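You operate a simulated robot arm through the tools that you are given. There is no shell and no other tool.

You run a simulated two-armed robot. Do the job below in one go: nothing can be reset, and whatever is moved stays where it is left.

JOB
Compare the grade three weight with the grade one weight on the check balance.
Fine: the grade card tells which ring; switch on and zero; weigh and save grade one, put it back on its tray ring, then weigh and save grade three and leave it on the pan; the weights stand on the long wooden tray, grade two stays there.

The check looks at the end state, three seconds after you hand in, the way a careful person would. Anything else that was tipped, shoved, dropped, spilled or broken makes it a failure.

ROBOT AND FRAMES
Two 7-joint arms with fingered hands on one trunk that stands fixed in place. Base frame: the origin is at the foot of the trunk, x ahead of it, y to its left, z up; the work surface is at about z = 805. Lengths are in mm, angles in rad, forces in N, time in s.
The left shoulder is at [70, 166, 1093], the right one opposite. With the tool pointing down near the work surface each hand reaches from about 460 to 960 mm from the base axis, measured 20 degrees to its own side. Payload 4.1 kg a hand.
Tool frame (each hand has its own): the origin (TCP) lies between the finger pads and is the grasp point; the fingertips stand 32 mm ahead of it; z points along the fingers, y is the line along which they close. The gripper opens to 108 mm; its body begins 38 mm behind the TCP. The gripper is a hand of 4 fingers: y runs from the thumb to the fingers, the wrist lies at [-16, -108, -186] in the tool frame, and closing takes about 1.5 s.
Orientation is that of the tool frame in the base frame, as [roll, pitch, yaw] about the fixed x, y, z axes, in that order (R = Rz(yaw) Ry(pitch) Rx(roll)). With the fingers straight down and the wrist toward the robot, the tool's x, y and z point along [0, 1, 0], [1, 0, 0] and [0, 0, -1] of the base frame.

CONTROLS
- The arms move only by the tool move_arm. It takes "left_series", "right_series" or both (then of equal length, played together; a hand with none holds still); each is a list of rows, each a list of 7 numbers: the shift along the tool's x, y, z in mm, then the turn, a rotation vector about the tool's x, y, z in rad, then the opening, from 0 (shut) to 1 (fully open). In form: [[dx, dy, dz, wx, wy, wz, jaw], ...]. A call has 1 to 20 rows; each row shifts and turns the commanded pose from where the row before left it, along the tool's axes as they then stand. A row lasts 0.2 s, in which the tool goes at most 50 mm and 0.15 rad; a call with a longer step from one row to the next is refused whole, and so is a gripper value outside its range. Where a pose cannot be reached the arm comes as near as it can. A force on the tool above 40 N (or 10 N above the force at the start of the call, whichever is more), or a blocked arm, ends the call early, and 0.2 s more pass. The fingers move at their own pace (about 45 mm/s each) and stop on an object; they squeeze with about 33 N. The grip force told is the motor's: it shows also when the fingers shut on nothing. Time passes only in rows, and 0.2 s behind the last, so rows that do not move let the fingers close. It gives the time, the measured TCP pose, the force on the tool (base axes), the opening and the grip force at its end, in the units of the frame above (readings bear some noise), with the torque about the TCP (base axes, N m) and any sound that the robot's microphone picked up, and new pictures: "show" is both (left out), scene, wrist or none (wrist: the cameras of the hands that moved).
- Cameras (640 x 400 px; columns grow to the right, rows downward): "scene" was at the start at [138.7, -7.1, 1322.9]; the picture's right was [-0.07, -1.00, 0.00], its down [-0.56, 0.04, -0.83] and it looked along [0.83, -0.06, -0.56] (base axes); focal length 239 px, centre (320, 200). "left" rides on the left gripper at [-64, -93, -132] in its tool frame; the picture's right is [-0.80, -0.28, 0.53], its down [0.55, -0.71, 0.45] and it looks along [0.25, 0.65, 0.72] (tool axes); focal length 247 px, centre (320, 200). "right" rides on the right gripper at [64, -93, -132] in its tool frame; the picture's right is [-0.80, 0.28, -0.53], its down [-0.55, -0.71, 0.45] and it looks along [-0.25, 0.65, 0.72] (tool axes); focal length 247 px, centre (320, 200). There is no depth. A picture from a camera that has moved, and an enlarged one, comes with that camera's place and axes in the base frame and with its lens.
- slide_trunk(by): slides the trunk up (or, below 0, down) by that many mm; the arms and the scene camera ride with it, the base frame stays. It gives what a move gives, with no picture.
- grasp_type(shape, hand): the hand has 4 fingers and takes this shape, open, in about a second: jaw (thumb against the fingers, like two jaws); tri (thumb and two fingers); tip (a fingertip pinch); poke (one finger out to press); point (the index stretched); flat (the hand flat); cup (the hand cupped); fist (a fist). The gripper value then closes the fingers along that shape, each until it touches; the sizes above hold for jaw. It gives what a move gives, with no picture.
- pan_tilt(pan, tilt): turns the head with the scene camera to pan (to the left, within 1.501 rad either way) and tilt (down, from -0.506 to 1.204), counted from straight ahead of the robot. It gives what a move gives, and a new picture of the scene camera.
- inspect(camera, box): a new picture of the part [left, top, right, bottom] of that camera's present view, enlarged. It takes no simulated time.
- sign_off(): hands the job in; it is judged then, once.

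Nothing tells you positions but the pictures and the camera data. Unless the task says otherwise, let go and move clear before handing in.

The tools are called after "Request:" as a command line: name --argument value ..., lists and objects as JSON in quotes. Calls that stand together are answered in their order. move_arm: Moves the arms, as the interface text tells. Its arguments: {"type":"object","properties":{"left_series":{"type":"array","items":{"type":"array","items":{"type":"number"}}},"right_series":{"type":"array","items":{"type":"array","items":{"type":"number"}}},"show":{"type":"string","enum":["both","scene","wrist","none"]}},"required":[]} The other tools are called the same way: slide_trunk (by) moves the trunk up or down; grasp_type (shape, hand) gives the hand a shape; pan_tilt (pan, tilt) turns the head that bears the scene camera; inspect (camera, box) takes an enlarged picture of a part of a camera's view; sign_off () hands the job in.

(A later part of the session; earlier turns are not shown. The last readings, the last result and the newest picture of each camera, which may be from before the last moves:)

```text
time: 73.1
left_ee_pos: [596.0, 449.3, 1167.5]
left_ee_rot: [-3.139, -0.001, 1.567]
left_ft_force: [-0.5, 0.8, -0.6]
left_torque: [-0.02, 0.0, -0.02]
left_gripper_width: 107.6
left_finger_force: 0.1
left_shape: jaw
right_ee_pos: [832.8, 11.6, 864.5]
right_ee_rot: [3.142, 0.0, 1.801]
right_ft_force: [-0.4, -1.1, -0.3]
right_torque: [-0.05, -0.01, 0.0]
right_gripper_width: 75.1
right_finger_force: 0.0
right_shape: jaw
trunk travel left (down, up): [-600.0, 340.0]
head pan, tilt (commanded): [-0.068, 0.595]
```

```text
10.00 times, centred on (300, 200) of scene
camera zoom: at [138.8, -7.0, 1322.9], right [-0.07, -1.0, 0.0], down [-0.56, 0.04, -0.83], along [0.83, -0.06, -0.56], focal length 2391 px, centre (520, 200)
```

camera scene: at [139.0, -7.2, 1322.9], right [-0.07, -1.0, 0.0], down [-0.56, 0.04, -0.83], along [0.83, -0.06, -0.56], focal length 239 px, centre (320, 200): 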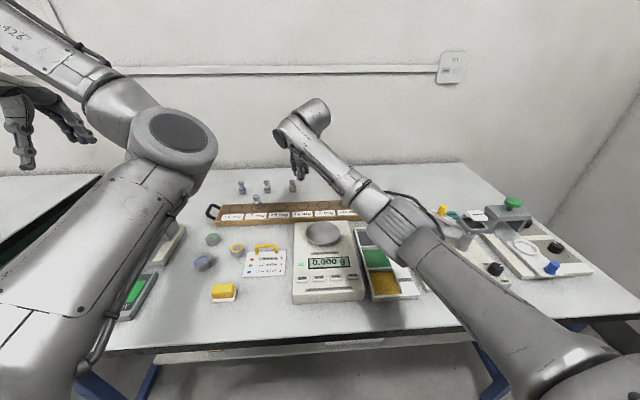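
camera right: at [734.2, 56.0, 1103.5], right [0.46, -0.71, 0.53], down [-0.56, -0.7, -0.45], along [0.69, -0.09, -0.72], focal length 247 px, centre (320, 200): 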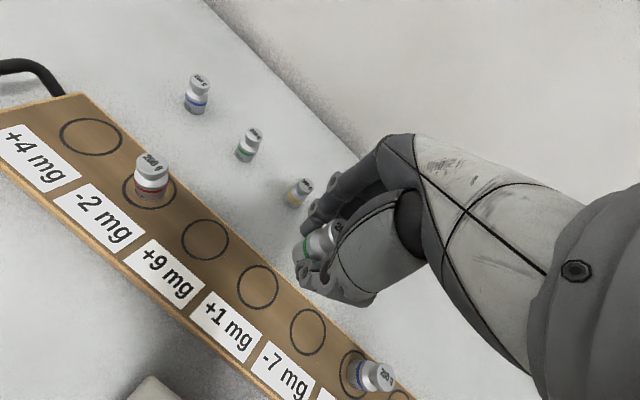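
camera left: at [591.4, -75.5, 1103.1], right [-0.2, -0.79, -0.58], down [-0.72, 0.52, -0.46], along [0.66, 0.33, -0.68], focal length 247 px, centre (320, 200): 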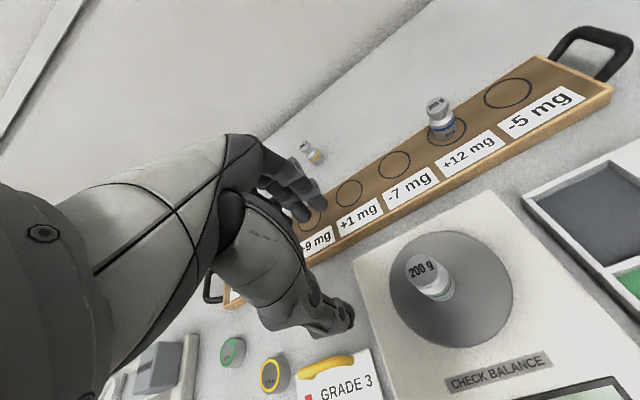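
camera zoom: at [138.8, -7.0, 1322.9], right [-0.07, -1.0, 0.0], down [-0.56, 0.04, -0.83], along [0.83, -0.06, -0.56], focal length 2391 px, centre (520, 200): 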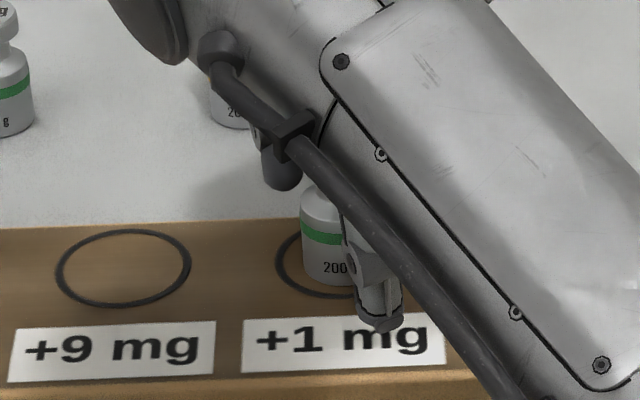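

Grade one stands upright inside its ring. I'll lift the right hand straight up and check.

Request:
move_arm --right_series '[[0, 0, -8, 0, 0, 0, 0.7], [0, 0, -12, 0, 0, 0, 0.7], [0, 0, -20, 0, 0, 0, 0.7], [0, 0, -20, 0, 0, 0, 0.7], [0, 0, -25, 0, 0, 0, 0.7], [0, 0, -25, 0, 0, 0, 0.7], [0, 0, 0, 0, 0, 0, 0.7]]' --show "both"

Request:
inspect --camera "right" --box '[80, 140, 340, 320]'

Request:
inspect --camera "scene" --box '[220, 170, 340, 230]'

```text
time: 74.7
left_ee_pos: [596.9, 448.9, 1168.2]
left_ee_rot: [-3.138, -0.002, 1.566]
left_ft_force: [0.1, -0.8, -0.1]
left_torque: [-0.04, 0.0, 0.0]
left_gripper_width: 107.6
left_finger_force: 0.1
left_shape: jaw
right_ee_pos: [833.8, 13.4, 974.6]
right_ee_rot: [-3.139, 0.001, 1.801]
right_ft_force: [-0.2, 0.5, 0.4]
right_torque: [-0.01, 0.01, -0.02]
right_gripper_width: 75.3
right_finger_force: 0.1
right_shape: jaw
trunk travel left (down, up): [-600.0, 340.0]
head pan, tilt (commanded): [-0.068, 0.595]
camera scene: at [139.2, -7.2, 1322.8], right [-0.07, -1.0, 0.0], down [-0.56, 0.04, -0.83], along [0.83, -0.06, -0.56], focal length 239 px, centre (320, 200)
camera right: at [728.8, 55.6, 1105.6], right [0.46, -0.71, 0.53], down [-0.56, -0.7, -0.45], along [0.69, -0.09, -0.72], focal length 247 px, centre (320, 200)
```

scene: 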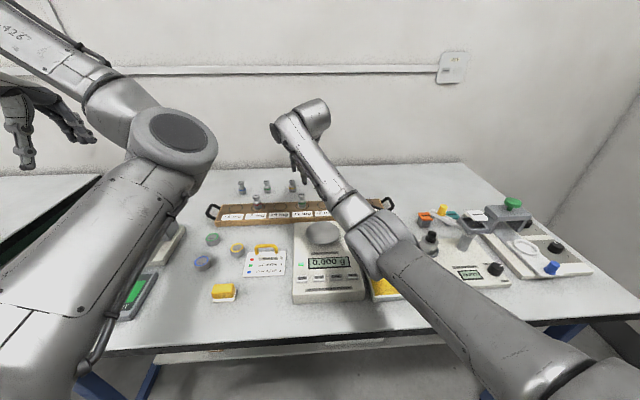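
right: 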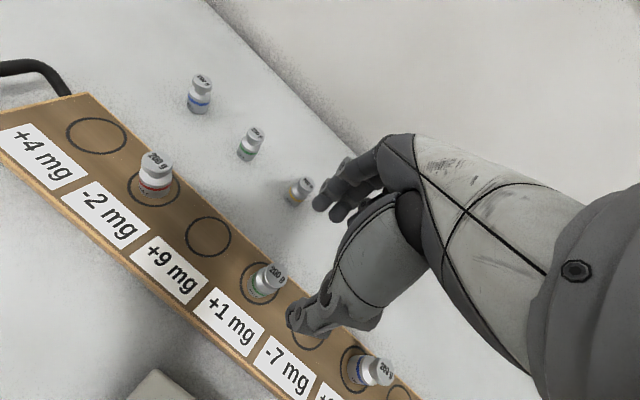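

```text
2.22 times, centred on (210, 230) of right
camera zoom: at [728.8, 55.6, 1105.6], right [0.46, -0.71, 0.53], down [-0.56, -0.7, -0.45], along [0.69, -0.09, -0.72], focal length 549 px, centre (564, 133)
```

zoom: 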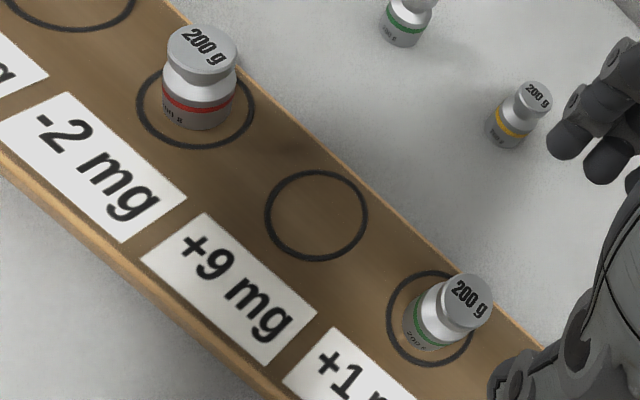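

```text
5.33 times, centred on (280, 200) of scene
camera zoom: at [139.2, -7.2, 1322.8], right [-0.07, -1.0, 0.0], down [-0.56, 0.04, -0.83], along [0.83, -0.06, -0.56], focal length 1275 px, centre (533, 200)
```

zoom: 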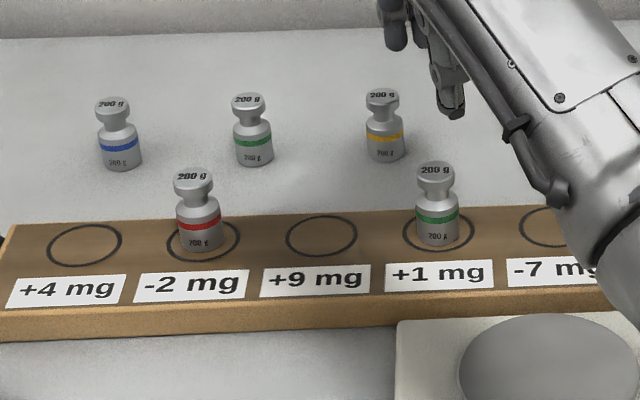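

Grade one is upright and centred in its +1 mg ring. I'll move the right hand above the red (grade three) weight, near (839, 167), and see whether the reach holds.

Request:
move_arm --right_series '[[12, 3, 0, 0, 0, 0, 0.7], [25, 6.6, 0, 0, 0, 0, 0.7], [25, 6.6, 0, 0, 0, 0, 0.7], [25, 6.6, 0, 0, 0, 0, 0.7], [25, 6.6, 0, 0, 0, 0, 0.7], [25, 6.6, 0, 0, 0, 0, 0.7], [13, 3.5, 0, 0, 0, 0, 0.7], [0, 0, 0, 0, 0, 0, 0.7]]' --show "both"

Request:
inspect --camera "right" --box '[200, 160, 400, 340]'

Request:
inspect --camera "scene" --box '[220, 150, 320, 230]'

```text
time: 76.5
left_ee_pos: [596.4, 449.1, 1167.0]
left_ee_rot: [-3.138, 0.0, 1.568]
left_ft_force: [0.0, 0.4, -0.1]
left_torque: [0.02, -0.03, 0.01]
left_gripper_width: 107.5
left_finger_force: 0.1
left_shape: jaw
right_ee_pos: [835.3, 139.8, 975.3]
right_ee_rot: [3.141, 0.0, 1.802]
right_ft_force: [-0.5, -0.3, 0.4]
right_torque: [0.02, 0.0, -0.01]
right_gripper_width: 75.3
right_finger_force: 0.2
right_shape: jaw
right hand out of reach, approached as far as the arm can: row 6
trunk travel left (down, up): [-600.0, 340.0]
head pan, tilt (commanded): [-0.068, 0.595]
camera scene: at [138.9, -7.1, 1322.9], right [-0.07, -1.0, 0.0], down [-0.56, 0.04, -0.83], along [0.83, -0.06, -0.56], focal length 239 px, centre (320, 200)
camera right: at [731.6, 183.4, 1105.5], right [0.46, -0.71, 0.53], down [-0.56, -0.7, -0.45], along [0.69, -0.09, -0.72], focal length 247 px, centre (320, 200)
```

scene: 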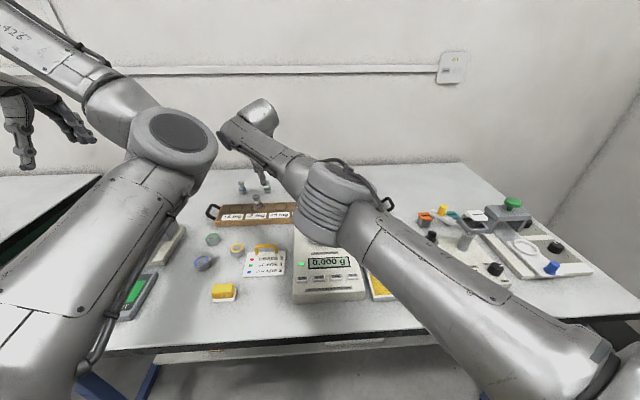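
right: 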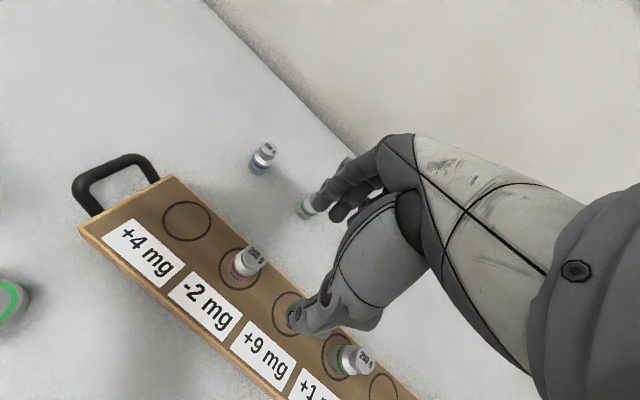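

```text
2.22 times, centred on (300, 250) of right
camera zoom: at [731.6, 183.4, 1105.5], right [0.46, -0.71, 0.53], down [-0.56, -0.7, -0.45], along [0.69, -0.09, -0.72], focal length 549 px, centre (364, 89)
```

zoom: 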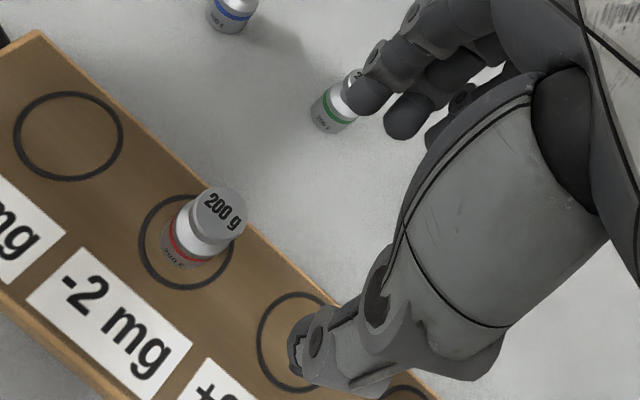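

```text
5.00 times, centred on (270, 190) of scene
camera zoom: at [138.9, -7.1, 1322.9], right [-0.07, -1.0, 0.0], down [-0.56, 0.04, -0.83], along [0.83, -0.06, -0.56], focal length 1196 px, centre (570, 250)
```

zoom: 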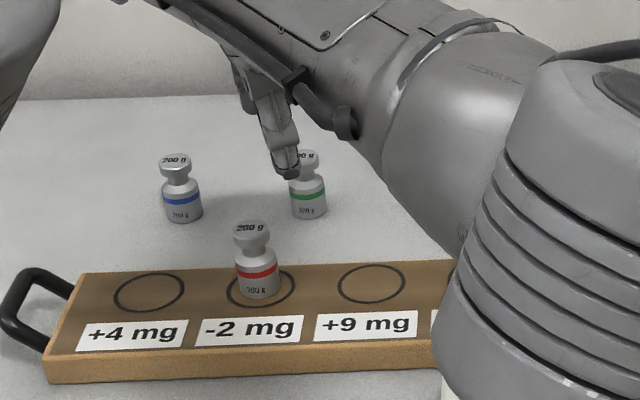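

The hand stopped about 28 mm short in one row. I'll try the rest in smaller steps.

Request:
move_arm --right_series '[[4, 0.9, 0, 0, 0, 0, 0.7], [4, 0.9, 0, 0, 0, 0, 0.7], [4, 0.9, 0, 0, 0, 0, 0.7], [4, 0.9, 0, 0, 0, 0, 0.7], [4, 0.9, 0, 0, 0, 0, 0.7], [4, 0.9, 0, 0, 0, 0, 0.7], [4, 0.6, 0, 0, 0, 0, 0.7], [0, 0, 0, 0, 0, 0, 0.7]]' --show "none"

```text
time: 78.3
left_ee_pos: [596.0, 450.6, 1168.6]
left_ee_rot: [-3.138, -0.001, 1.567]
left_ft_force: [1.1, -0.6, -0.3]
left_torque: [0.0, -0.01, 0.02]
left_gripper_width: 107.6
left_finger_force: 0.1
left_shape: jaw
right_ee_pos: [829.3, 161.7, 970.8]
right_ee_rot: [3.14, 0.0, 1.802]
right_ft_force: [-0.4, 1.0, -0.1]
right_torque: [0.0, -0.01, 0.0]
right_gripper_width: 75.0
right_finger_force: 0.0
right_shape: jaw
right hand out of reach, approached as far as the arm can: row 3, 6
trunk travel left (down, up): [-600.0, 340.0]
head pan, tilt (commanded): [-0.068, 0.595]
```

The right arm reaches its radial limit about 10 mm short. A small forward tilt of the hand (about 6°) brings the wrist closer and gives the missing reach, so I'll tilt and then close the gap above the red weight.

Request:
move_arm --right_series '[[0, 0, 0, -0.06, 0, 0, 0.7], [0, 0, 0, -0.06, 0, 0, 0.7], [1.9, 3.5, 0.4, 0, 0, 0, 0.7], [1.9, 3.5, 0.4, 0, 0, 0, 0.7], [1.9, 3.5, 0.4, 0, 0, 0, 0.7], [0, 0, 0, 0, 0, 0, 0.7]]' --show "both"

Request:
inspect --camera "right" --box '[200, 160, 400, 340]'

Request:
inspect --camera "scene" --box '[220, 150, 320, 230]'

```text
time: 79.7
left_ee_pos: [597.4, 448.4, 1168.6]
left_ee_rot: [-3.138, 0.0, 1.568]
left_ft_force: [-0.4, -0.4, 0.5]
left_torque: [0.02, 0.01, 0.0]
left_gripper_width: 107.5
left_finger_force: 0.1
left_shape: jaw
right_ee_pos: [837.9, 171.7, 970.7]
right_ee_rot: [3.021, -0.001, 1.801]
right_ft_force: [0.3, -0.8, 0.1]
right_torque: [-0.02, 0.03, 0.0]
right_gripper_width: 75.3
right_finger_force: 0.1
right_shape: jaw
trunk travel left (down, up): [-600.0, 340.0]
head pan, tilt (commanded): [-0.068, 0.595]
camera scene: at [138.8, -7.3, 1322.9], right [-0.07, -1.0, 0.0], down [-0.56, 0.04, -0.83], along [0.83, -0.06, -0.56], focal length 239 px, centre (320, 200)
camera right: at [718.4, 210.0, 1088.8], right [0.39, -0.73, 0.56], down [-0.5, -0.68, -0.53], along [0.77, -0.08, -0.64], focal length 247 px, centre (320, 200)
```

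scene: 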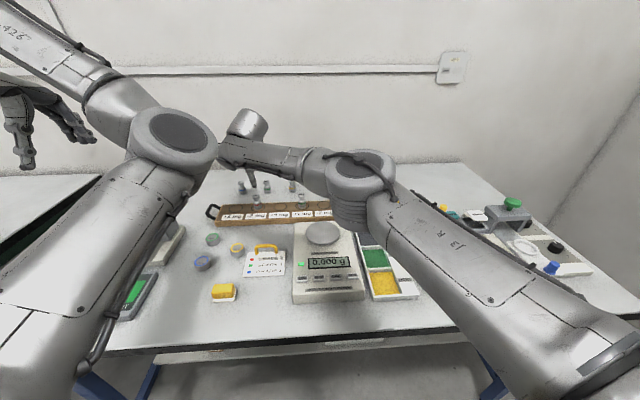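
right: 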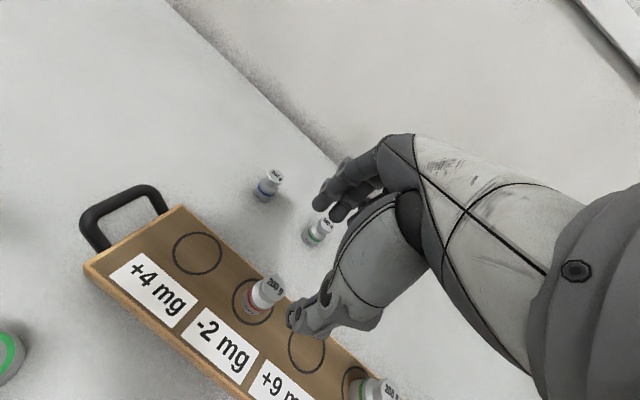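

```text
2.22 times, centred on (300, 250) of right
camera zoom: at [718.4, 210.0, 1088.8], right [0.39, -0.73, 0.56], down [-0.5, -0.68, -0.53], along [0.77, -0.08, -0.64], focal length 549 px, centre (364, 89)
```

zoom: 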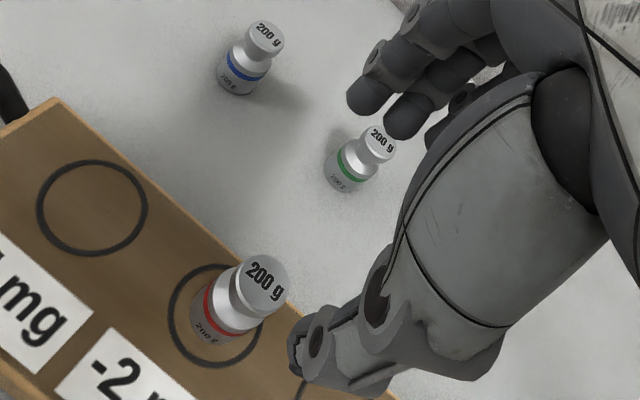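

```text
5.00 times, centred on (270, 190) of scene
camera zoom: at [138.8, -7.3, 1322.9], right [-0.07, -1.0, 0.0], down [-0.56, 0.04, -0.83], along [0.83, -0.06, -0.56], focal length 1196 px, centre (570, 250)
```

zoom: 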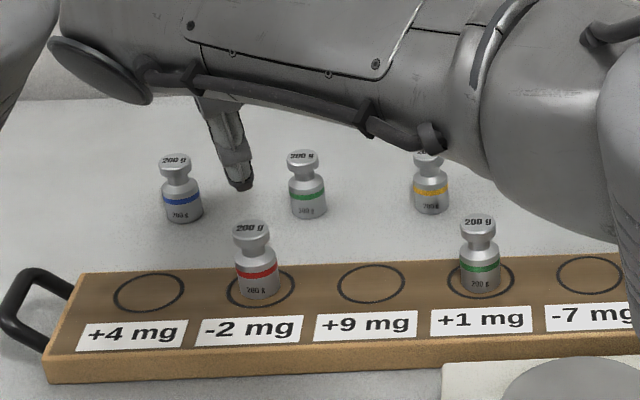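

The hand now reaches over the red weight with a 0.12 rad tilt. I'll fine-centre and lower vertically until the tips are just above the knob.

Request:
move_arm --right_series '[[-1.75, -3.5, -0.4, 0, 0, 0, 0.7], [0, -1.35, 11.2, 0, 0, 0, 0.7], [0, -1.35, 11.2, 0, 0, 0, 0.7], [0, -1.35, 11.2, 0, 0, 0, 0.7], [0, -1.35, 11.2, 0, 0, 0, 0.7], [0, 0, 0, 0, 0, 0, 0.7]]' --show "none"

Request:
inspect --camera "right" --box '[200, 160, 400, 340]'

Request:
inspect --camera "scene" --box '[220, 150, 320, 230]'

Request:
inspect --camera "left" --box '[0, 0, 640, 400]'

```text
time: 81.1
left_ee_pos: [596.6, 449.9, 1168.2]
left_ee_rot: [-3.137, 0.001, 1.566]
left_ft_force: [0.7, -0.6, 0.6]
left_torque: [0.02, 0.01, 0.02]
left_gripper_width: 107.8
left_finger_force: 0.1
left_shape: jaw
right_ee_pos: [836.5, 169.4, 925.4]
right_ee_rot: [3.022, 0.0, 1.801]
right_ft_force: [-0.1, 0.4, -0.9]
right_torque: [-0.01, -0.02, -0.02]
right_gripper_width: 75.2
right_finger_force: 0.1
right_shape: jaw
trunk travel left (down, up): [-600.0, 340.0]
head pan, tilt (commanded): [-0.068, 0.595]
```

```text
2.22 times, centred on (300, 250) of right
camera zoom: at [716.8, 207.7, 1045.3], right [0.39, -0.73, 0.56], down [-0.5, -0.68, -0.53], along [0.77, -0.08, -0.64], focal length 549 px, centre (364, 89)
```

zoom: 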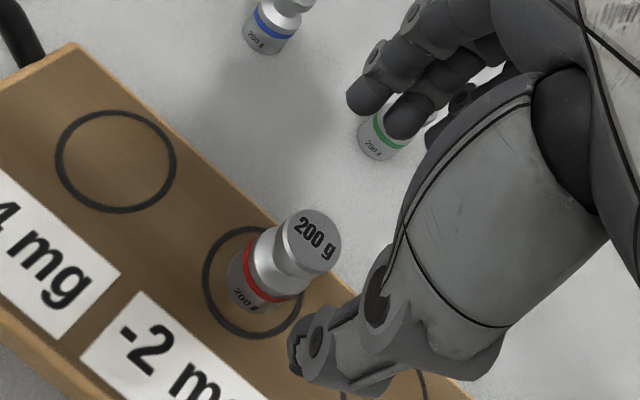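

```text
5.00 times, centred on (270, 190) of scene
camera zoom: at [138.6, -7.1, 1322.9], right [-0.07, -1.0, 0.0], down [-0.56, 0.04, -0.83], along [0.83, -0.06, -0.56], focal length 1196 px, centre (570, 250)
```

zoom: 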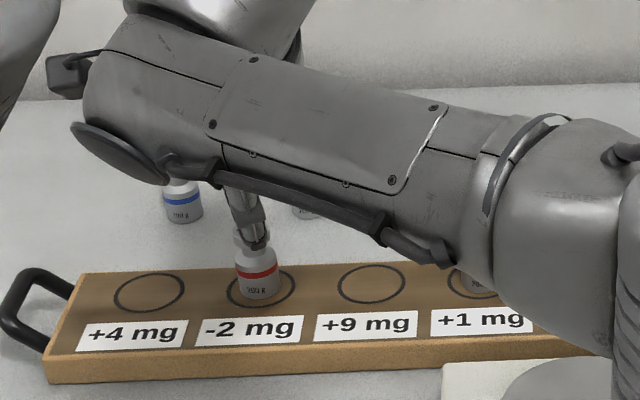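

```text
1.00 times, centred on (320, 200) of left (not enlarged: the box is as wide or as high as the picture)
camera zoom: at [504.9, 384.4, 1300.9], right [-0.29, -0.8, -0.53], down [-0.7, 0.55, -0.45], along [0.65, 0.25, -0.72], focal length 247 px, centre (320, 200)
```

zoom: 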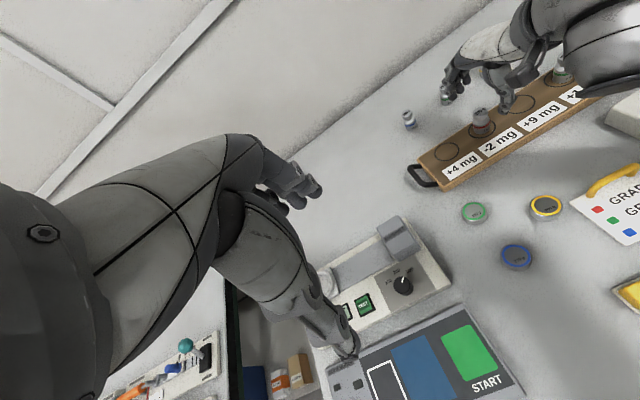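

The weight is well between the fingers. I'll make a small correction and descend to grasp height.

Request:
move_arm --right_series '[[1, -3, -0.4, 0, 0, 0, 0.7], [0, -1.12, 9.3, 0, 0, 0, 0.7], [0, -1.12, 9.3, 0, 0, 0, 0.7], [0, -1.12, 9.3, 0, 0, 0, 0.7], [0, -1.12, 9.3, 0, 0, 0, 0.7], [0, -1.12, 9.3, 0, 0, 0, 0.7], [0, -1.12, 9.3, 0, 0, 0, 0.7], [0, 0, 0, 0, 0, 0, 0.7]]' --show "none"

Request:
inspect --camera "right" --box '[220, 160, 400, 320]'

Request:
inspect --camera "scene" --box '[220, 160, 320, 230]'

Request:
inspect --camera "left" --box '[400, 40, 600, 200]'

```text
time: 82.9
left_ee_pos: [597.3, 449.0, 1167.9]
left_ee_rot: [-3.139, 0.0, 1.567]
left_ft_force: [0.1, -1.0, 0.9]
left_torque: [0.0, 0.02, 0.0]
left_gripper_width: 107.5
left_finger_force: 0.1
left_shape: jaw
right_ee_pos: [832.1, 169.2, 868.8]
right_ee_rot: [3.021, -0.003, 1.801]
right_ft_force: [-0.2, 0.5, -0.1]
right_torque: [-0.01, 0.01, -0.01]
right_gripper_width: 75.3
right_finger_force: 0.1
right_shape: jaw
trunk travel left (down, up): [-600.0, 340.0]
head pan, tilt (commanded): [-0.068, 0.595]
```

```text
2.50 times, centred on (310, 240) of right
camera zoom: at [712.6, 207.5, 988.7], right [0.39, -0.73, 0.56], down [-0.5, -0.68, -0.53], along [0.77, -0.08, -0.64], focal length 617 px, centre (345, 100)
```

zoom: 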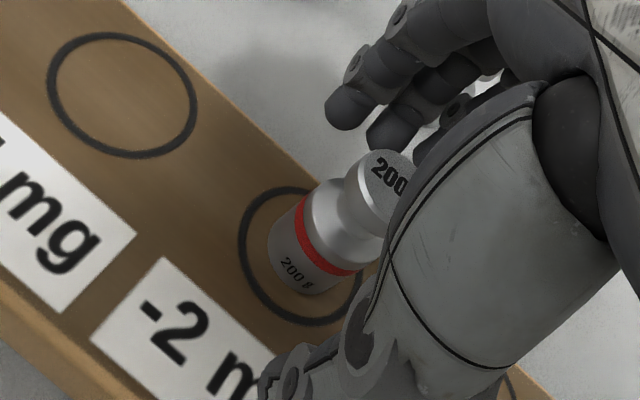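

```text
5.71 times, centred on (270, 195) of scene
camera zoom: at [138.7, -7.2, 1322.9], right [-0.07, -1.0, 0.0], down [-0.56, 0.04, -0.83], along [0.83, -0.06, -0.56], focal length 1366 px, centre (606, 229)
```

zoom: 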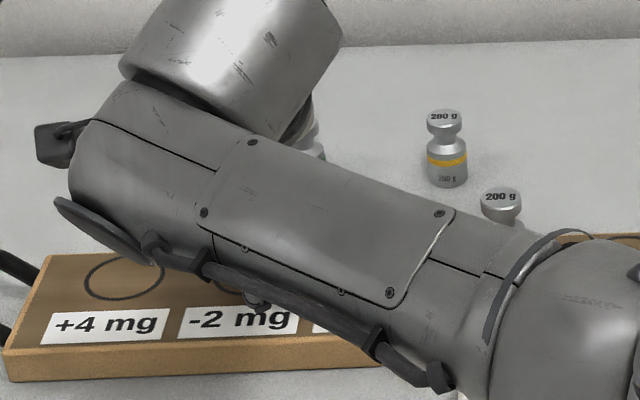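

```text
2.50 times, centred on (500, 120) of left
camera zoom: at [505.0, 384.4, 1300.8], right [-0.29, -0.8, -0.53], down [-0.7, 0.55, -0.45], along [0.65, 0.25, -0.72], focal length 617 px, centre (-130, 400)
```

zoom: 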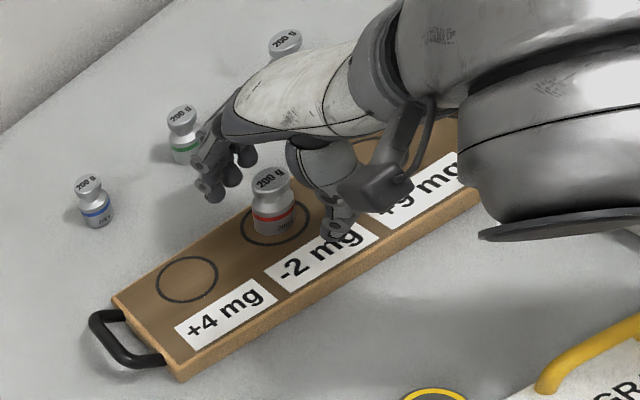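

The thumb and fingers straddle the red weight evenly, and the left camera shows clear space to the others. I'll close.

Request:
move_arm --right_series '[[0, 0, 0, 0, 0, 0, 0.6], [0, 0, 0, 0, 0, 0, 0.5], [0, 0, 0, 0, 0, 0, 0.4], [0, 0, 0, 0, 0, 0, 0.3], [0, 0, 0, 0, 0, 0, 0.2], [0, 0, 0, 0, 0, 0, 0.1], [0, 0, 0, 0, 0, 0, 0], [0, 0, 0, 0, 0, 0, 0], [0, 0, 0, 0, 0, 0, 0], [0, 0, 0, 0, 0, 0, 0]]' --show "none"

Request:
inspect --camera "right" --box '[220, 160, 400, 320]'

Request:
inspect --camera "left" --box '[400, 40, 600, 200]'

```text
time: 85.1
left_ee_pos: [596.7, 449.4, 1167.7]
left_ee_rot: [-3.138, -0.001, 1.568]
left_ft_force: [-0.2, 1.0, -0.6]
left_torque: [-0.01, 0.0, 0.02]
left_gripper_width: 108.0
left_finger_force: 0.1
left_shape: jaw
right_ee_pos: [832.7, 168.8, 871.1]
right_ee_rot: [3.024, -0.001, 1.802]
right_ft_force: [0.0, 0.3, 0.2]
right_torque: [-0.01, 0.01, -0.02]
right_gripper_width: 19.8
right_finger_force: 32.9
right_shape: jaw
trunk travel left (down, up): [-600.0, 340.0]
head pan, tilt (commanded): [-0.068, 0.595]
```

```text
2.50 times, centred on (310, 240) of right
camera zoom: at [712.8, 207.8, 988.7], right [0.39, -0.73, 0.56], down [-0.5, -0.68, -0.53], along [0.77, -0.08, -0.64], focal length 617 px, centre (345, 100)
```

zoom: 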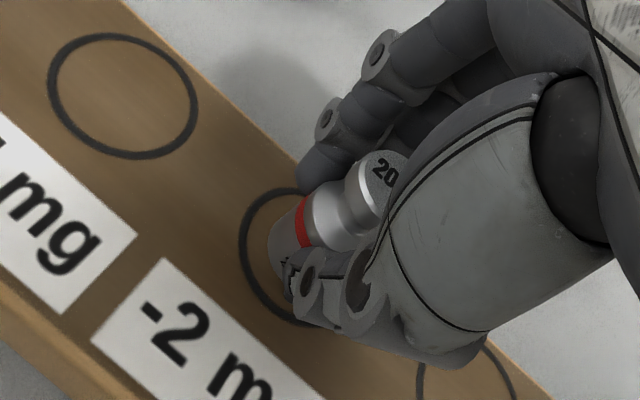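

```text
2.50 times, centred on (500, 120) of left
camera zoom: at [505.3, 384.6, 1300.6], right [-0.29, -0.8, -0.53], down [-0.7, 0.55, -0.45], along [0.65, 0.25, -0.72], focal length 617 px, centre (-130, 400)
```

zoom: 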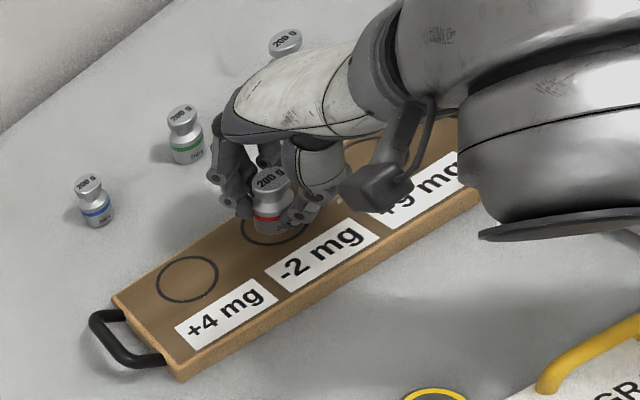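

Grade three is gripped upright. I'll lift it straight up and check before carrying.

Request:
move_arm --right_series '[[0, 0.6, -5, 0, 0, 0, 0], [0, 1.2, -10, 0, 0, 0, 0], [0, 1.7, -14, 0, 0, 0, 0], [0, 1.7, -14, 0, 0, 0, 0], [0, 1.7, -14, 0, 0, 0, 0], [0, 1.7, -14, 0, 0, 0, 0], [0, 1.7, -14, 0, 0, 0, 0], [0, 1.7, -14, 0, 0, 0, 0], [0, 0, 0, 0, 0, 0, 0]]' --show "both"

Request:
inspect --camera "left" --box '[400, 0, 640, 200]'

```text
time: 87.1
left_ee_pos: [596.1, 448.7, 1168.2]
left_ee_rot: [-3.139, 0.001, 1.57]
left_ft_force: [-0.8, -0.1, 0.2]
left_torque: [-0.01, -0.01, 0.0]
left_gripper_width: 107.7
left_finger_force: 0.0
left_shape: jaw
right_ee_pos: [833.1, 169.5, 970.6]
right_ee_rot: [3.023, 0.001, 1.802]
right_ft_force: [-0.2, 0.0, -2.2]
right_torque: [0.0, 0.05, 0.0]
right_gripper_width: 19.8
right_finger_force: 33.6
right_shape: jaw
trunk travel left (down, up): [-600.0, 340.0]
head pan, tilt (commanded): [-0.068, 0.595]
camera scene: at [139.3, -6.9, 1322.8], right [-0.07, -1.0, 0.0], down [-0.56, 0.04, -0.83], along [0.83, -0.06, -0.56], focal length 239 px, centre (320, 200)
camera right: at [713.9, 209.6, 1089.7], right [0.39, -0.73, 0.56], down [-0.5, -0.68, -0.53], along [0.77, -0.08, -0.64], focal length 247 px, centre (320, 200)
```

scene: 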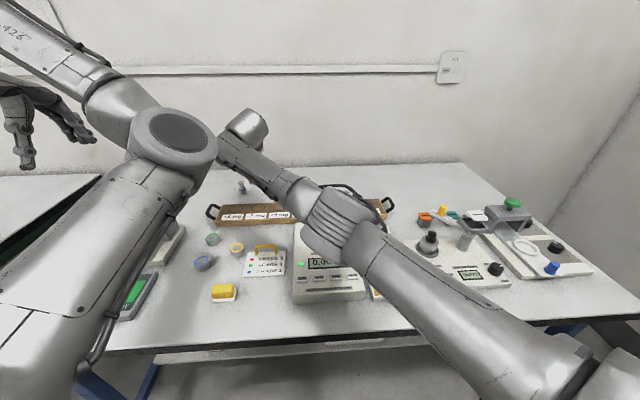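
right: 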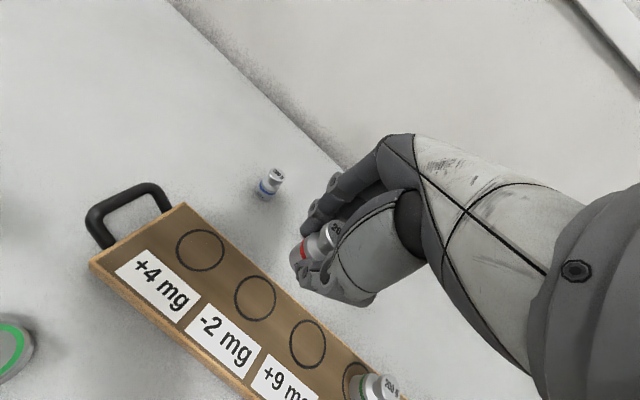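

```text
2.00 times, centred on (520, 100) of left
camera zoom: at [505.6, 384.6, 1300.5], right [-0.29, -0.8, -0.53], down [-0.7, 0.55, -0.44], along [0.65, 0.25, -0.72], focal length 494 px, centre (-80, 400)
```

zoom: 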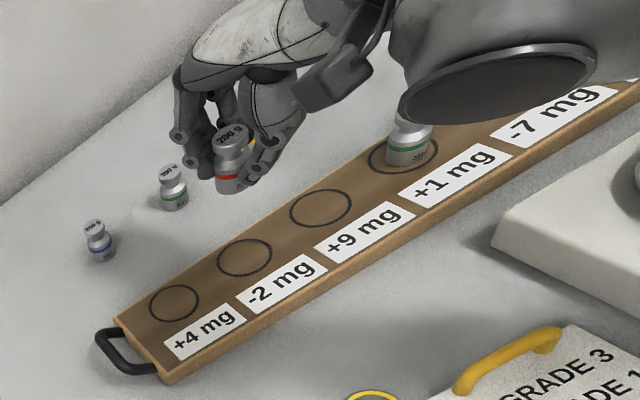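

The red weight hangs upright, and the other weights are undisturbed. I'll carry it to above the pan, keeping the same tilt.

Request:
move_arm --right_series '[[-7, -9.3, -1.1, 0, 0, 0, 0], [-14, -18.5, -2.24, 0, 0, 0, 0], [-14, -18.5, -2.24, 0, 0, 0, 0], [-14, -18.5, -2.24, 0, 0, 0, 0], [-14, -18.5, -2.24, 0, 0, 0, 0], [-14, -18.5, -2.24, 0, 0, 0, 0], [-14, -18.5, -2.24, 0, 0, 0, 0], [-14, -18.5, -2.24, 0, 0, 0, 0], [-14, -18.5, -2.24, 0, 0, 0, 0], [-14, -18.5, -2.24, 0, 0, 0, 0], [-14, -18.5, -2.24, 0, 0, 0, 0], [-14, -18.5, -2.24, 0, 0, 0, 0], [-7, -9.3, -1.1, 0, 0, 0, 0], [0, 0, 0, 0, 0, 0, 0]]' --show "both"

Request:
inspect --camera "right" --box '[180, 160, 400, 360]'

Request:
inspect --camera "scene" --box '[280, 180, 370, 260]'

Request:
inspect --camera "left" --box '[440, 0, 640, 160]'

```text
time: 90.1
left_ee_pos: [596.1, 448.9, 1168.6]
left_ee_rot: [-3.137, -0.001, 1.566]
left_ft_force: [0.6, 0.4, -0.3]
left_torque: [0.01, 0.03, 0.02]
left_gripper_width: 107.8
left_finger_force: 0.1
left_shape: jaw
right_ee_pos: [653.0, -44.3, 966.6]
right_ee_rot: [3.022, 0.001, 1.802]
right_ft_force: [-0.3, -0.3, -1.6]
right_torque: [-0.02, 0.01, -0.01]
right_gripper_width: 19.5
right_finger_force: 32.6
right_shape: jaw
trunk travel left (down, up): [-600.0, 340.0]
head pan, tilt (commanded): [-0.068, 0.595]
camera scene: at [139.1, -6.9, 1322.9], right [-0.07, -1.0, 0.0], down [-0.56, 0.04, -0.83], along [0.83, -0.06, -0.56], focal length 239 px, centre (320, 200)
camera right: at [533.7, -5.5, 1085.5], right [0.39, -0.73, 0.56], down [-0.5, -0.68, -0.53], along [0.77, -0.08, -0.64], focal length 247 px, centre (320, 200)
```

scene: 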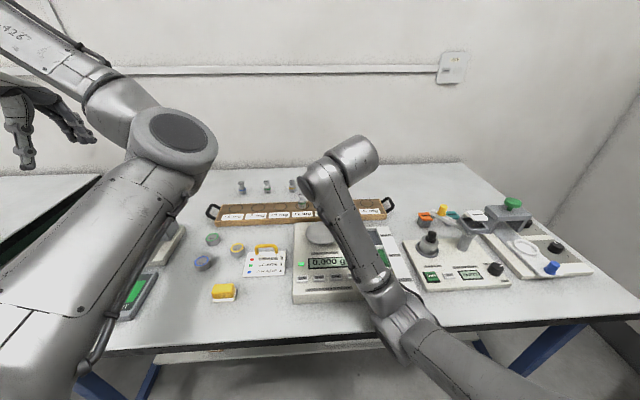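
right: 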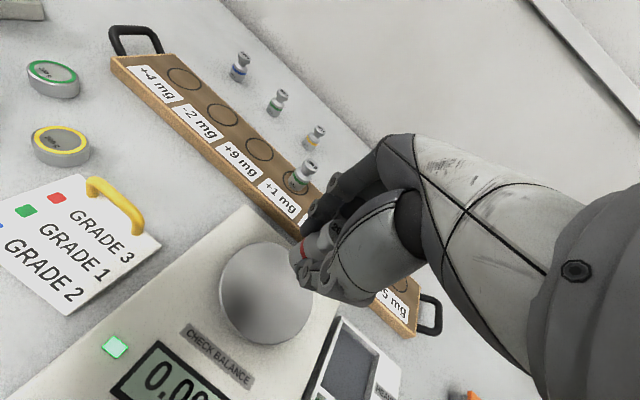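

```text
2.00 times, centred on (290, 260) of right
camera zoom: at [533.7, -5.5, 1085.5], right [0.39, -0.73, 0.56], down [-0.5, -0.68, -0.53], along [0.77, -0.08, -0.64], focal length 494 px, centre (380, 80)
```

zoom: 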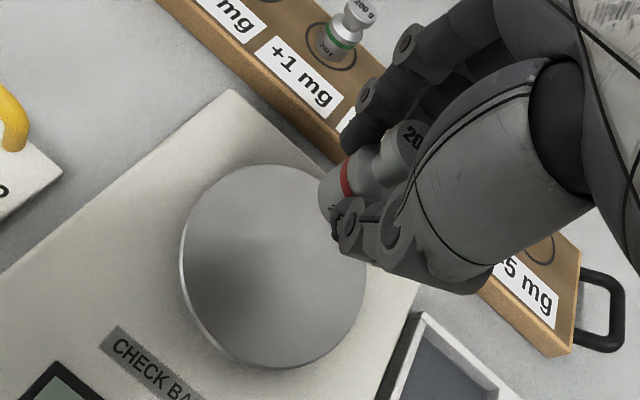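

```text
5.00 times, centred on (325, 220) of scene
camera zoom: at [139.1, -6.9, 1322.9], right [-0.07, -1.0, 0.0], down [-0.56, 0.04, -0.83], along [0.83, -0.06, -0.56], focal length 1196 px, centre (295, 100)
```

zoom: 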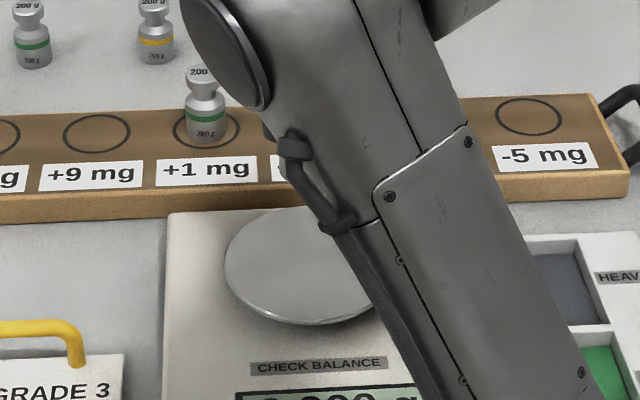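

```text
2.50 times, centred on (540, 80) of left
camera zoom: at [505.3, 384.6, 1300.6], right [-0.29, -0.8, -0.53], down [-0.7, 0.55, -0.45], along [0.65, 0.25, -0.72], focal length 617 px, centre (-230, 500)
```

zoom: 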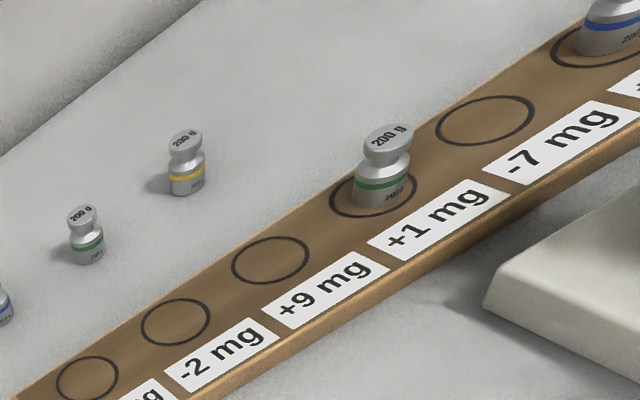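

The weight is close to the pan centre. I'll make a small correction and lower most of the way.

Request:
move_arm --right_series '[[-1.7, -2.9, -0.3, 0, 0, 0, 0], [0, -1.2, 10, 0, 0, 0, 0], [0, -1.55, 13, 0, 0, 0, 0], [0, -1.55, 13, 0, 0, 0, 0], [0, -1.2, 10, 0, 0, 0, 0], [0, -0.7, 6, 0, 0, 0, 0], [0, 0, 0, 0, 0, 0, 0]]' --show "none"

Request:
inspect --camera "right" --box '[200, 160, 400, 340]'

Request:
inspect --camera "scene" --box '[280, 190, 370, 290]'

```text
time: 91.7
left_ee_pos: [591.0, 450.9, 1169.4]
left_ee_rot: [3.141, 0.002, 1.568]
left_ft_force: [0.4, 0.2, -0.1]
left_torque: [0.0, 0.01, -0.04]
left_gripper_width: 107.7
left_finger_force: 0.1
left_shape: jaw
right_ee_pos: [649.3, -45.9, 919.9]
right_ee_rot: [3.019, 0.002, 1.8]
right_ft_force: [-0.4, 0.2, -1.4]
right_torque: [0.01, 0.0, 0.05]
right_gripper_width: 19.5
right_finger_force: 33.2
right_shape: jaw
trunk travel left (down, up): [-600.0, 340.0]
head pan, tilt (commanded): [-0.068, 0.595]
```

```text
2.22 times, centred on (300, 250) of right
camera zoom: at [528.5, -6.5, 1038.0], right [0.39, -0.73, 0.56], down [-0.5, -0.68, -0.53], along [0.77, -0.08, -0.63], focal length 549 px, centre (364, 89)
```

zoom: 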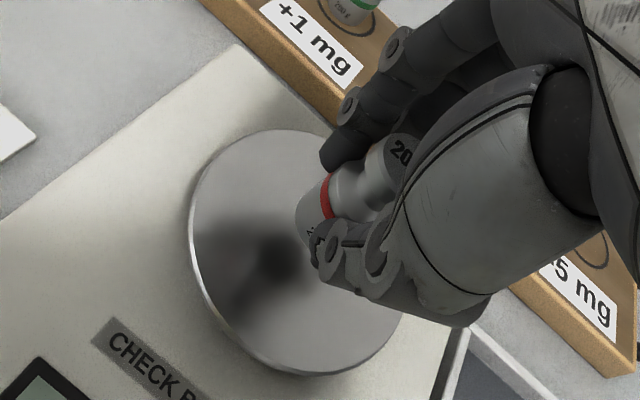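

```text
4.00 times, centred on (325, 240) of scene
camera zoom: at [135.0, -5.3, 1323.5], right [-0.07, -1.0, 0.0], down [-0.56, 0.04, -0.83], along [0.83, -0.06, -0.56], focal length 956 px, centre (300, 40)
```

zoom: 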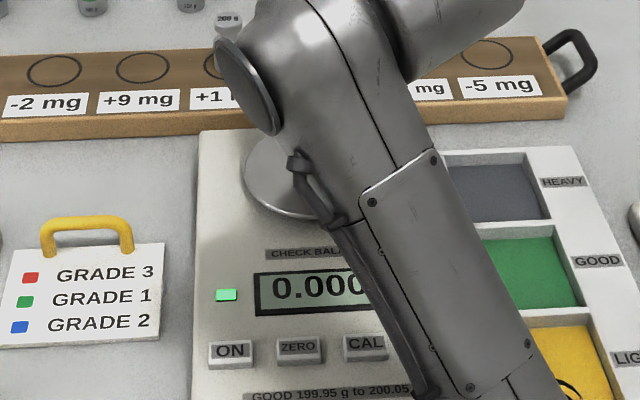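

The scene camera and the left hand's reading shifted by about 4 mm, which tells me the right upper arm is now leaning on the chest. I'll turn the hand about the vertical to move the wrist outward and watch whether that relieves it.

Request:
move_arm --right_series '[[0, 0, 0, 0, 0.0155, -0.129, 0], [0, 0, 0, 0, 0.0155, -0.129, 0], [0, 0, 0, 0, 0, 0, 0]]' --show "scene"

```text
time: 92.5
left_ee_pos: [593.6, 451.4, 1168.3]
left_ee_rot: [3.141, 0.002, 1.567]
left_ft_force: [-0.3, 0.6, 0.1]
left_torque: [0.01, 0.03, 0.02]
left_gripper_width: 107.9
left_finger_force: 0.0
left_shape: jaw
right_ee_pos: [648.4, -44.5, 917.7]
right_ee_rot: [3.021, 0.004, 2.062]
right_ft_force: [0.5, -0.1, -0.9]
right_torque: [-0.03, 0.0, -0.02]
right_gripper_width: 19.3
right_finger_force: 33.0
right_shape: jaw
trunk travel left (down, up): [-600.0, 340.0]
head pan, tilt (commanded): [-0.068, 0.595]
camera scene: at [134.5, -4.2, 1323.3], right [-0.07, -1.0, 0.0], down [-0.56, 0.04, -0.83], along [0.83, -0.06, -0.56], focal length 239 px, centre (320, 200)
```

scene: 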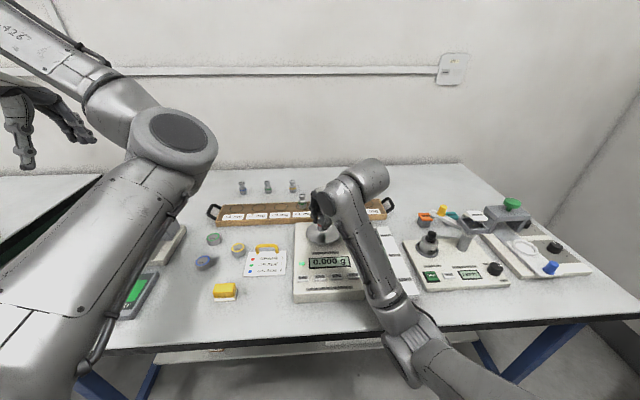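

The contact is mild and steady. Rather than bending the arm further, I can lower the weight with the trunk slide, which keeps the arm's shape unchanged. First I'll check the position over the pan.

Request:
inspect --camera "right" --box '[200, 160, 400, 340]'

Request:
inspect --camera "scene" --box '[285, 180, 375, 270]'

```text
2.22 times, centred on (300, 250) of right
camera zoom: at [522.7, -37.9, 1037.0], right [0.57, -0.6, 0.57], down [-0.31, -0.79, -0.53], along [0.76, 0.12, -0.63], focal length 549 px, centre (364, 89)
```

zoom: 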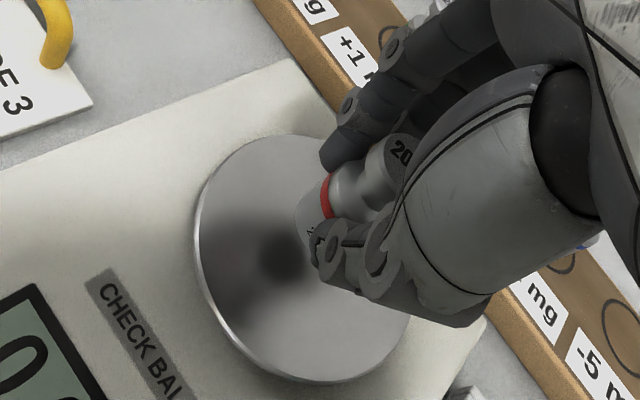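

```text
4.44 times, centred on (330, 225) of scene
camera zoom: at [134.5, -4.2, 1323.3], right [-0.07, -1.0, 0.0], down [-0.56, 0.04, -0.83], along [0.83, -0.06, -0.56], focal length 1063 px, centre (276, 89)
```

zoom: 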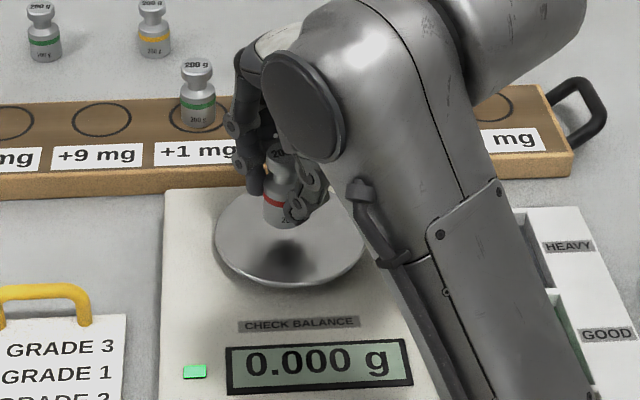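

The weight is about 10 mm left and near of the pan centre. I'll shift it toward the centre, which also moves the arm away from the chest, and re-check.

Request:
move_arm --right_series '[[-4, 1.3, 0.15, 0, 0, 0, 0], [-4, 1.3, 0.15, 0, 0, 0, 0], [-4, 1.3, 0.15, 0, 0, 0, 0], [0, 0, 0, 0, 0, 0, 0]]' --show "none"

Request:
inspect --camera "scene" --box '[285, 180, 375, 270]'

```text
time: 93.5
left_ee_pos: [594.8, 451.6, 1169.2]
left_ee_rot: [3.14, 0.003, 1.569]
left_ft_force: [0.4, -0.7, 0.5]
left_torque: [0.02, 0.0, 0.0]
left_gripper_width: 107.8
left_finger_force: 0.1
left_shape: jaw
right_ee_pos: [657.5, -55.3, 918.4]
right_ee_rot: [3.021, 0.004, 2.061]
right_ft_force: [1.1, 1.3, -2.6]
right_torque: [-0.01, -0.02, 0.03]
right_gripper_width: 19.6
right_finger_force: 33.1
right_shape: jaw
trunk travel left (down, up): [-600.0, 340.0]
head pan, tilt (commanded): [-0.068, 0.595]
```

```text
4.44 times, centred on (330, 225) of scene
camera zoom: at [135.8, -4.7, 1323.3], right [-0.07, -1.0, 0.0], down [-0.56, 0.04, -0.83], along [0.83, -0.06, -0.56], focal length 1063 px, centre (276, 89)
```

zoom: 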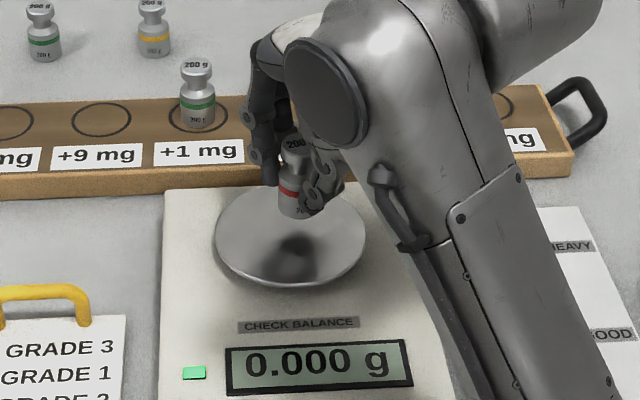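

It's now centred over the pan. I'll lower with the trunk slide in small increments.

Request:
slide_trunk --by -11

Request:
inspect --camera "scene" --box '[285, 180, 375, 270]'

```text
time: 94.1
left_ee_pos: [585.1, 453.7, 1162.5]
left_ee_rot: [3.135, 0.004, 1.566]
left_ft_force: [-0.5, -0.6, 0.0]
left_torque: [-0.01, -0.03, 0.01]
left_gripper_width: 107.7
left_finger_force: 0.0
left_shape: jaw
right_ee_pos: [651.5, -53.9, 915.5]
right_ee_rot: [3.012, 0.012, 2.061]
right_ft_force: [0.4, -0.4, -1.6]
right_torque: [-0.01, 0.03, 0.01]
right_gripper_width: 19.5
right_finger_force: 32.6
right_shape: jaw
trunk travel left (down, up): [-589.0, 351.0]
head pan, tilt (commanded): [-0.068, 0.595]
```

```text
4.44 times, centred on (330, 225) of scene
camera zoom: at [125.7, -1.7, 1314.4], right [-0.07, -1.0, 0.0], down [-0.55, 0.03, -0.83], along [0.83, -0.06, -0.55], focal length 1063 px, centre (276, 89)
```

zoom: 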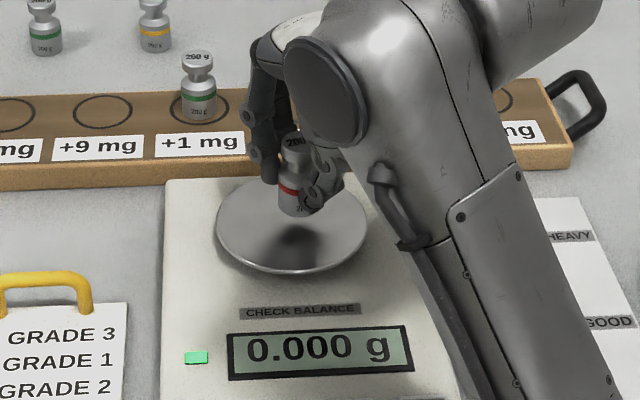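

Lowering the trunk only leaned it back while the hand barely moved, so the right elbow must be resting on the table's front edge. I'll raise the trunk at once, which lifts the elbow clear, and then lower the hand with the arm.

Request:
slide_trunk --by 40

Request:
pan_tilt --pan -0.25 --tilt 1.1

```text
time: 94.9
left_ee_pos: [597.5, 450.0, 1197.1]
left_ee_rot: [-3.138, -0.001, 1.567]
left_ft_force: [0.8, -0.6, 1.0]
left_torque: [0.05, 0.0, 0.01]
left_gripper_width: 108.2
left_finger_force: 0.1
left_shape: jaw
right_ee_pos: [660.0, -57.3, 944.2]
right_ee_rot: [3.022, -0.001, 2.062]
right_ft_force: [-0.5, -0.1, -2.3]
right_torque: [0.01, 0.03, 0.0]
right_gripper_width: 19.8
right_finger_force: 32.7
right_shape: jaw
trunk travel left (down, up): [-629.0, 311.0]
head pan, tilt (commanded): [-0.068, 0.595]
```

```text
time: 95.9
left_ee_pos: [597.5, 448.9, 1197.6]
left_ee_rot: [-3.138, 0.001, 1.568]
left_ft_force: [0.1, -0.5, -0.1]
left_torque: [-0.02, 0.01, -0.02]
left_gripper_width: 107.7
left_finger_force: 0.0
left_shape: jaw
right_ee_pos: [659.2, -57.7, 946.5]
right_ee_rot: [3.021, 0.001, 2.062]
right_ft_force: [-0.1, 0.2, -1.7]
right_torque: [-0.03, -0.01, -0.02]
right_gripper_width: 19.6
right_finger_force: 33.0
right_shape: jaw
trunk travel left (down, up): [-629.0, 311.0]
head pan, tilt (commanded): [-0.25, 1.1]
camera scene: at [111.7, -16.7, 1312.9], right [-0.25, -0.97, 0.0], down [-0.86, 0.22, -0.45], along [0.44, -0.11, -0.89], focal length 239 px, centre (320, 200)
```

scene: 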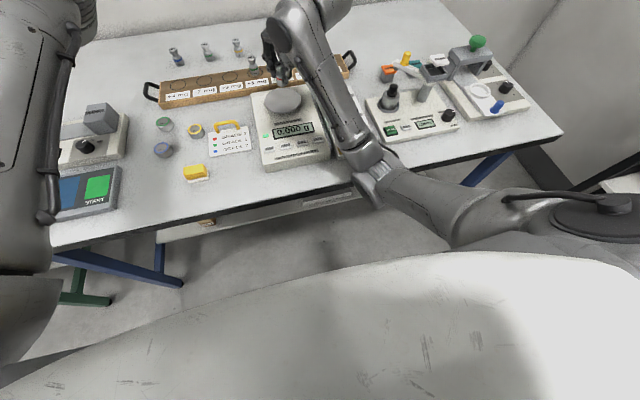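

The pressure is gone; the body reading is back to normal, and the elbow is visibly beside the table edge. I'll raise the trunk further for clearance.

Request:
slide_trunk --by 120

Request:
pan_tilt --pan -0.1 --tilt 0.85

```text
time: 97.4
left_ee_pos: [598.2, 450.4, 1317.0]
left_ee_rot: [-3.139, 0.0, 1.568]
left_ft_force: [0.0, -0.1, 0.3]
left_torque: [0.02, -0.03, 0.01]
left_gripper_width: 107.4
left_finger_force: 0.1
left_shape: jaw
right_ee_pos: [659.5, -56.9, 1065.8]
right_ee_rot: [3.023, 0.0, 2.061]
right_ft_force: [0.0, 0.6, -2.6]
right_torque: [-0.04, 0.02, 0.01]
right_gripper_width: 19.6
right_finger_force: 32.7
right_shape: jaw
trunk travel left (down, up): [-749.0, 191.0]
head pan, tilt (commanded): [-0.25, 1.1]
```

```text
time: 98.2
left_ee_pos: [597.1, 449.3, 1316.3]
left_ee_rot: [-3.137, 0.0, 1.566]
left_ft_force: [0.2, -0.1, -0.7]
left_torque: [0.01, 0.0, -0.01]
left_gripper_width: 107.6
left_finger_force: 0.1
left_shape: jaw
right_ee_pos: [659.5, -57.9, 1065.2]
right_ee_rot: [3.02, -0.003, 2.062]
right_ft_force: [-0.1, -0.6, -2.3]
right_torque: [0.04, 0.02, -0.01]
right_gripper_width: 19.4
right_finger_force: 32.9
right_shape: jaw
trunk travel left (down, up): [-749.0, 191.0]
head pan, tilt (commanded): [-0.099, 0.85]
camera scene: at [128.5, -8.8, 1450.5], right [-0.1, -1.0, 0.0], down [-0.75, 0.07, -0.66], along [0.66, -0.07, -0.75], focal length 239 px, centre (320, 200)
```

scene: 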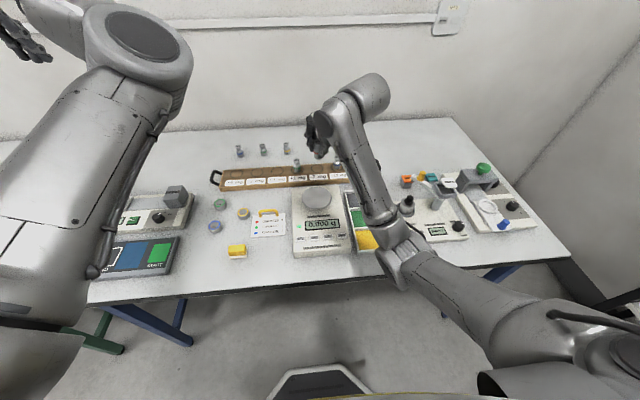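

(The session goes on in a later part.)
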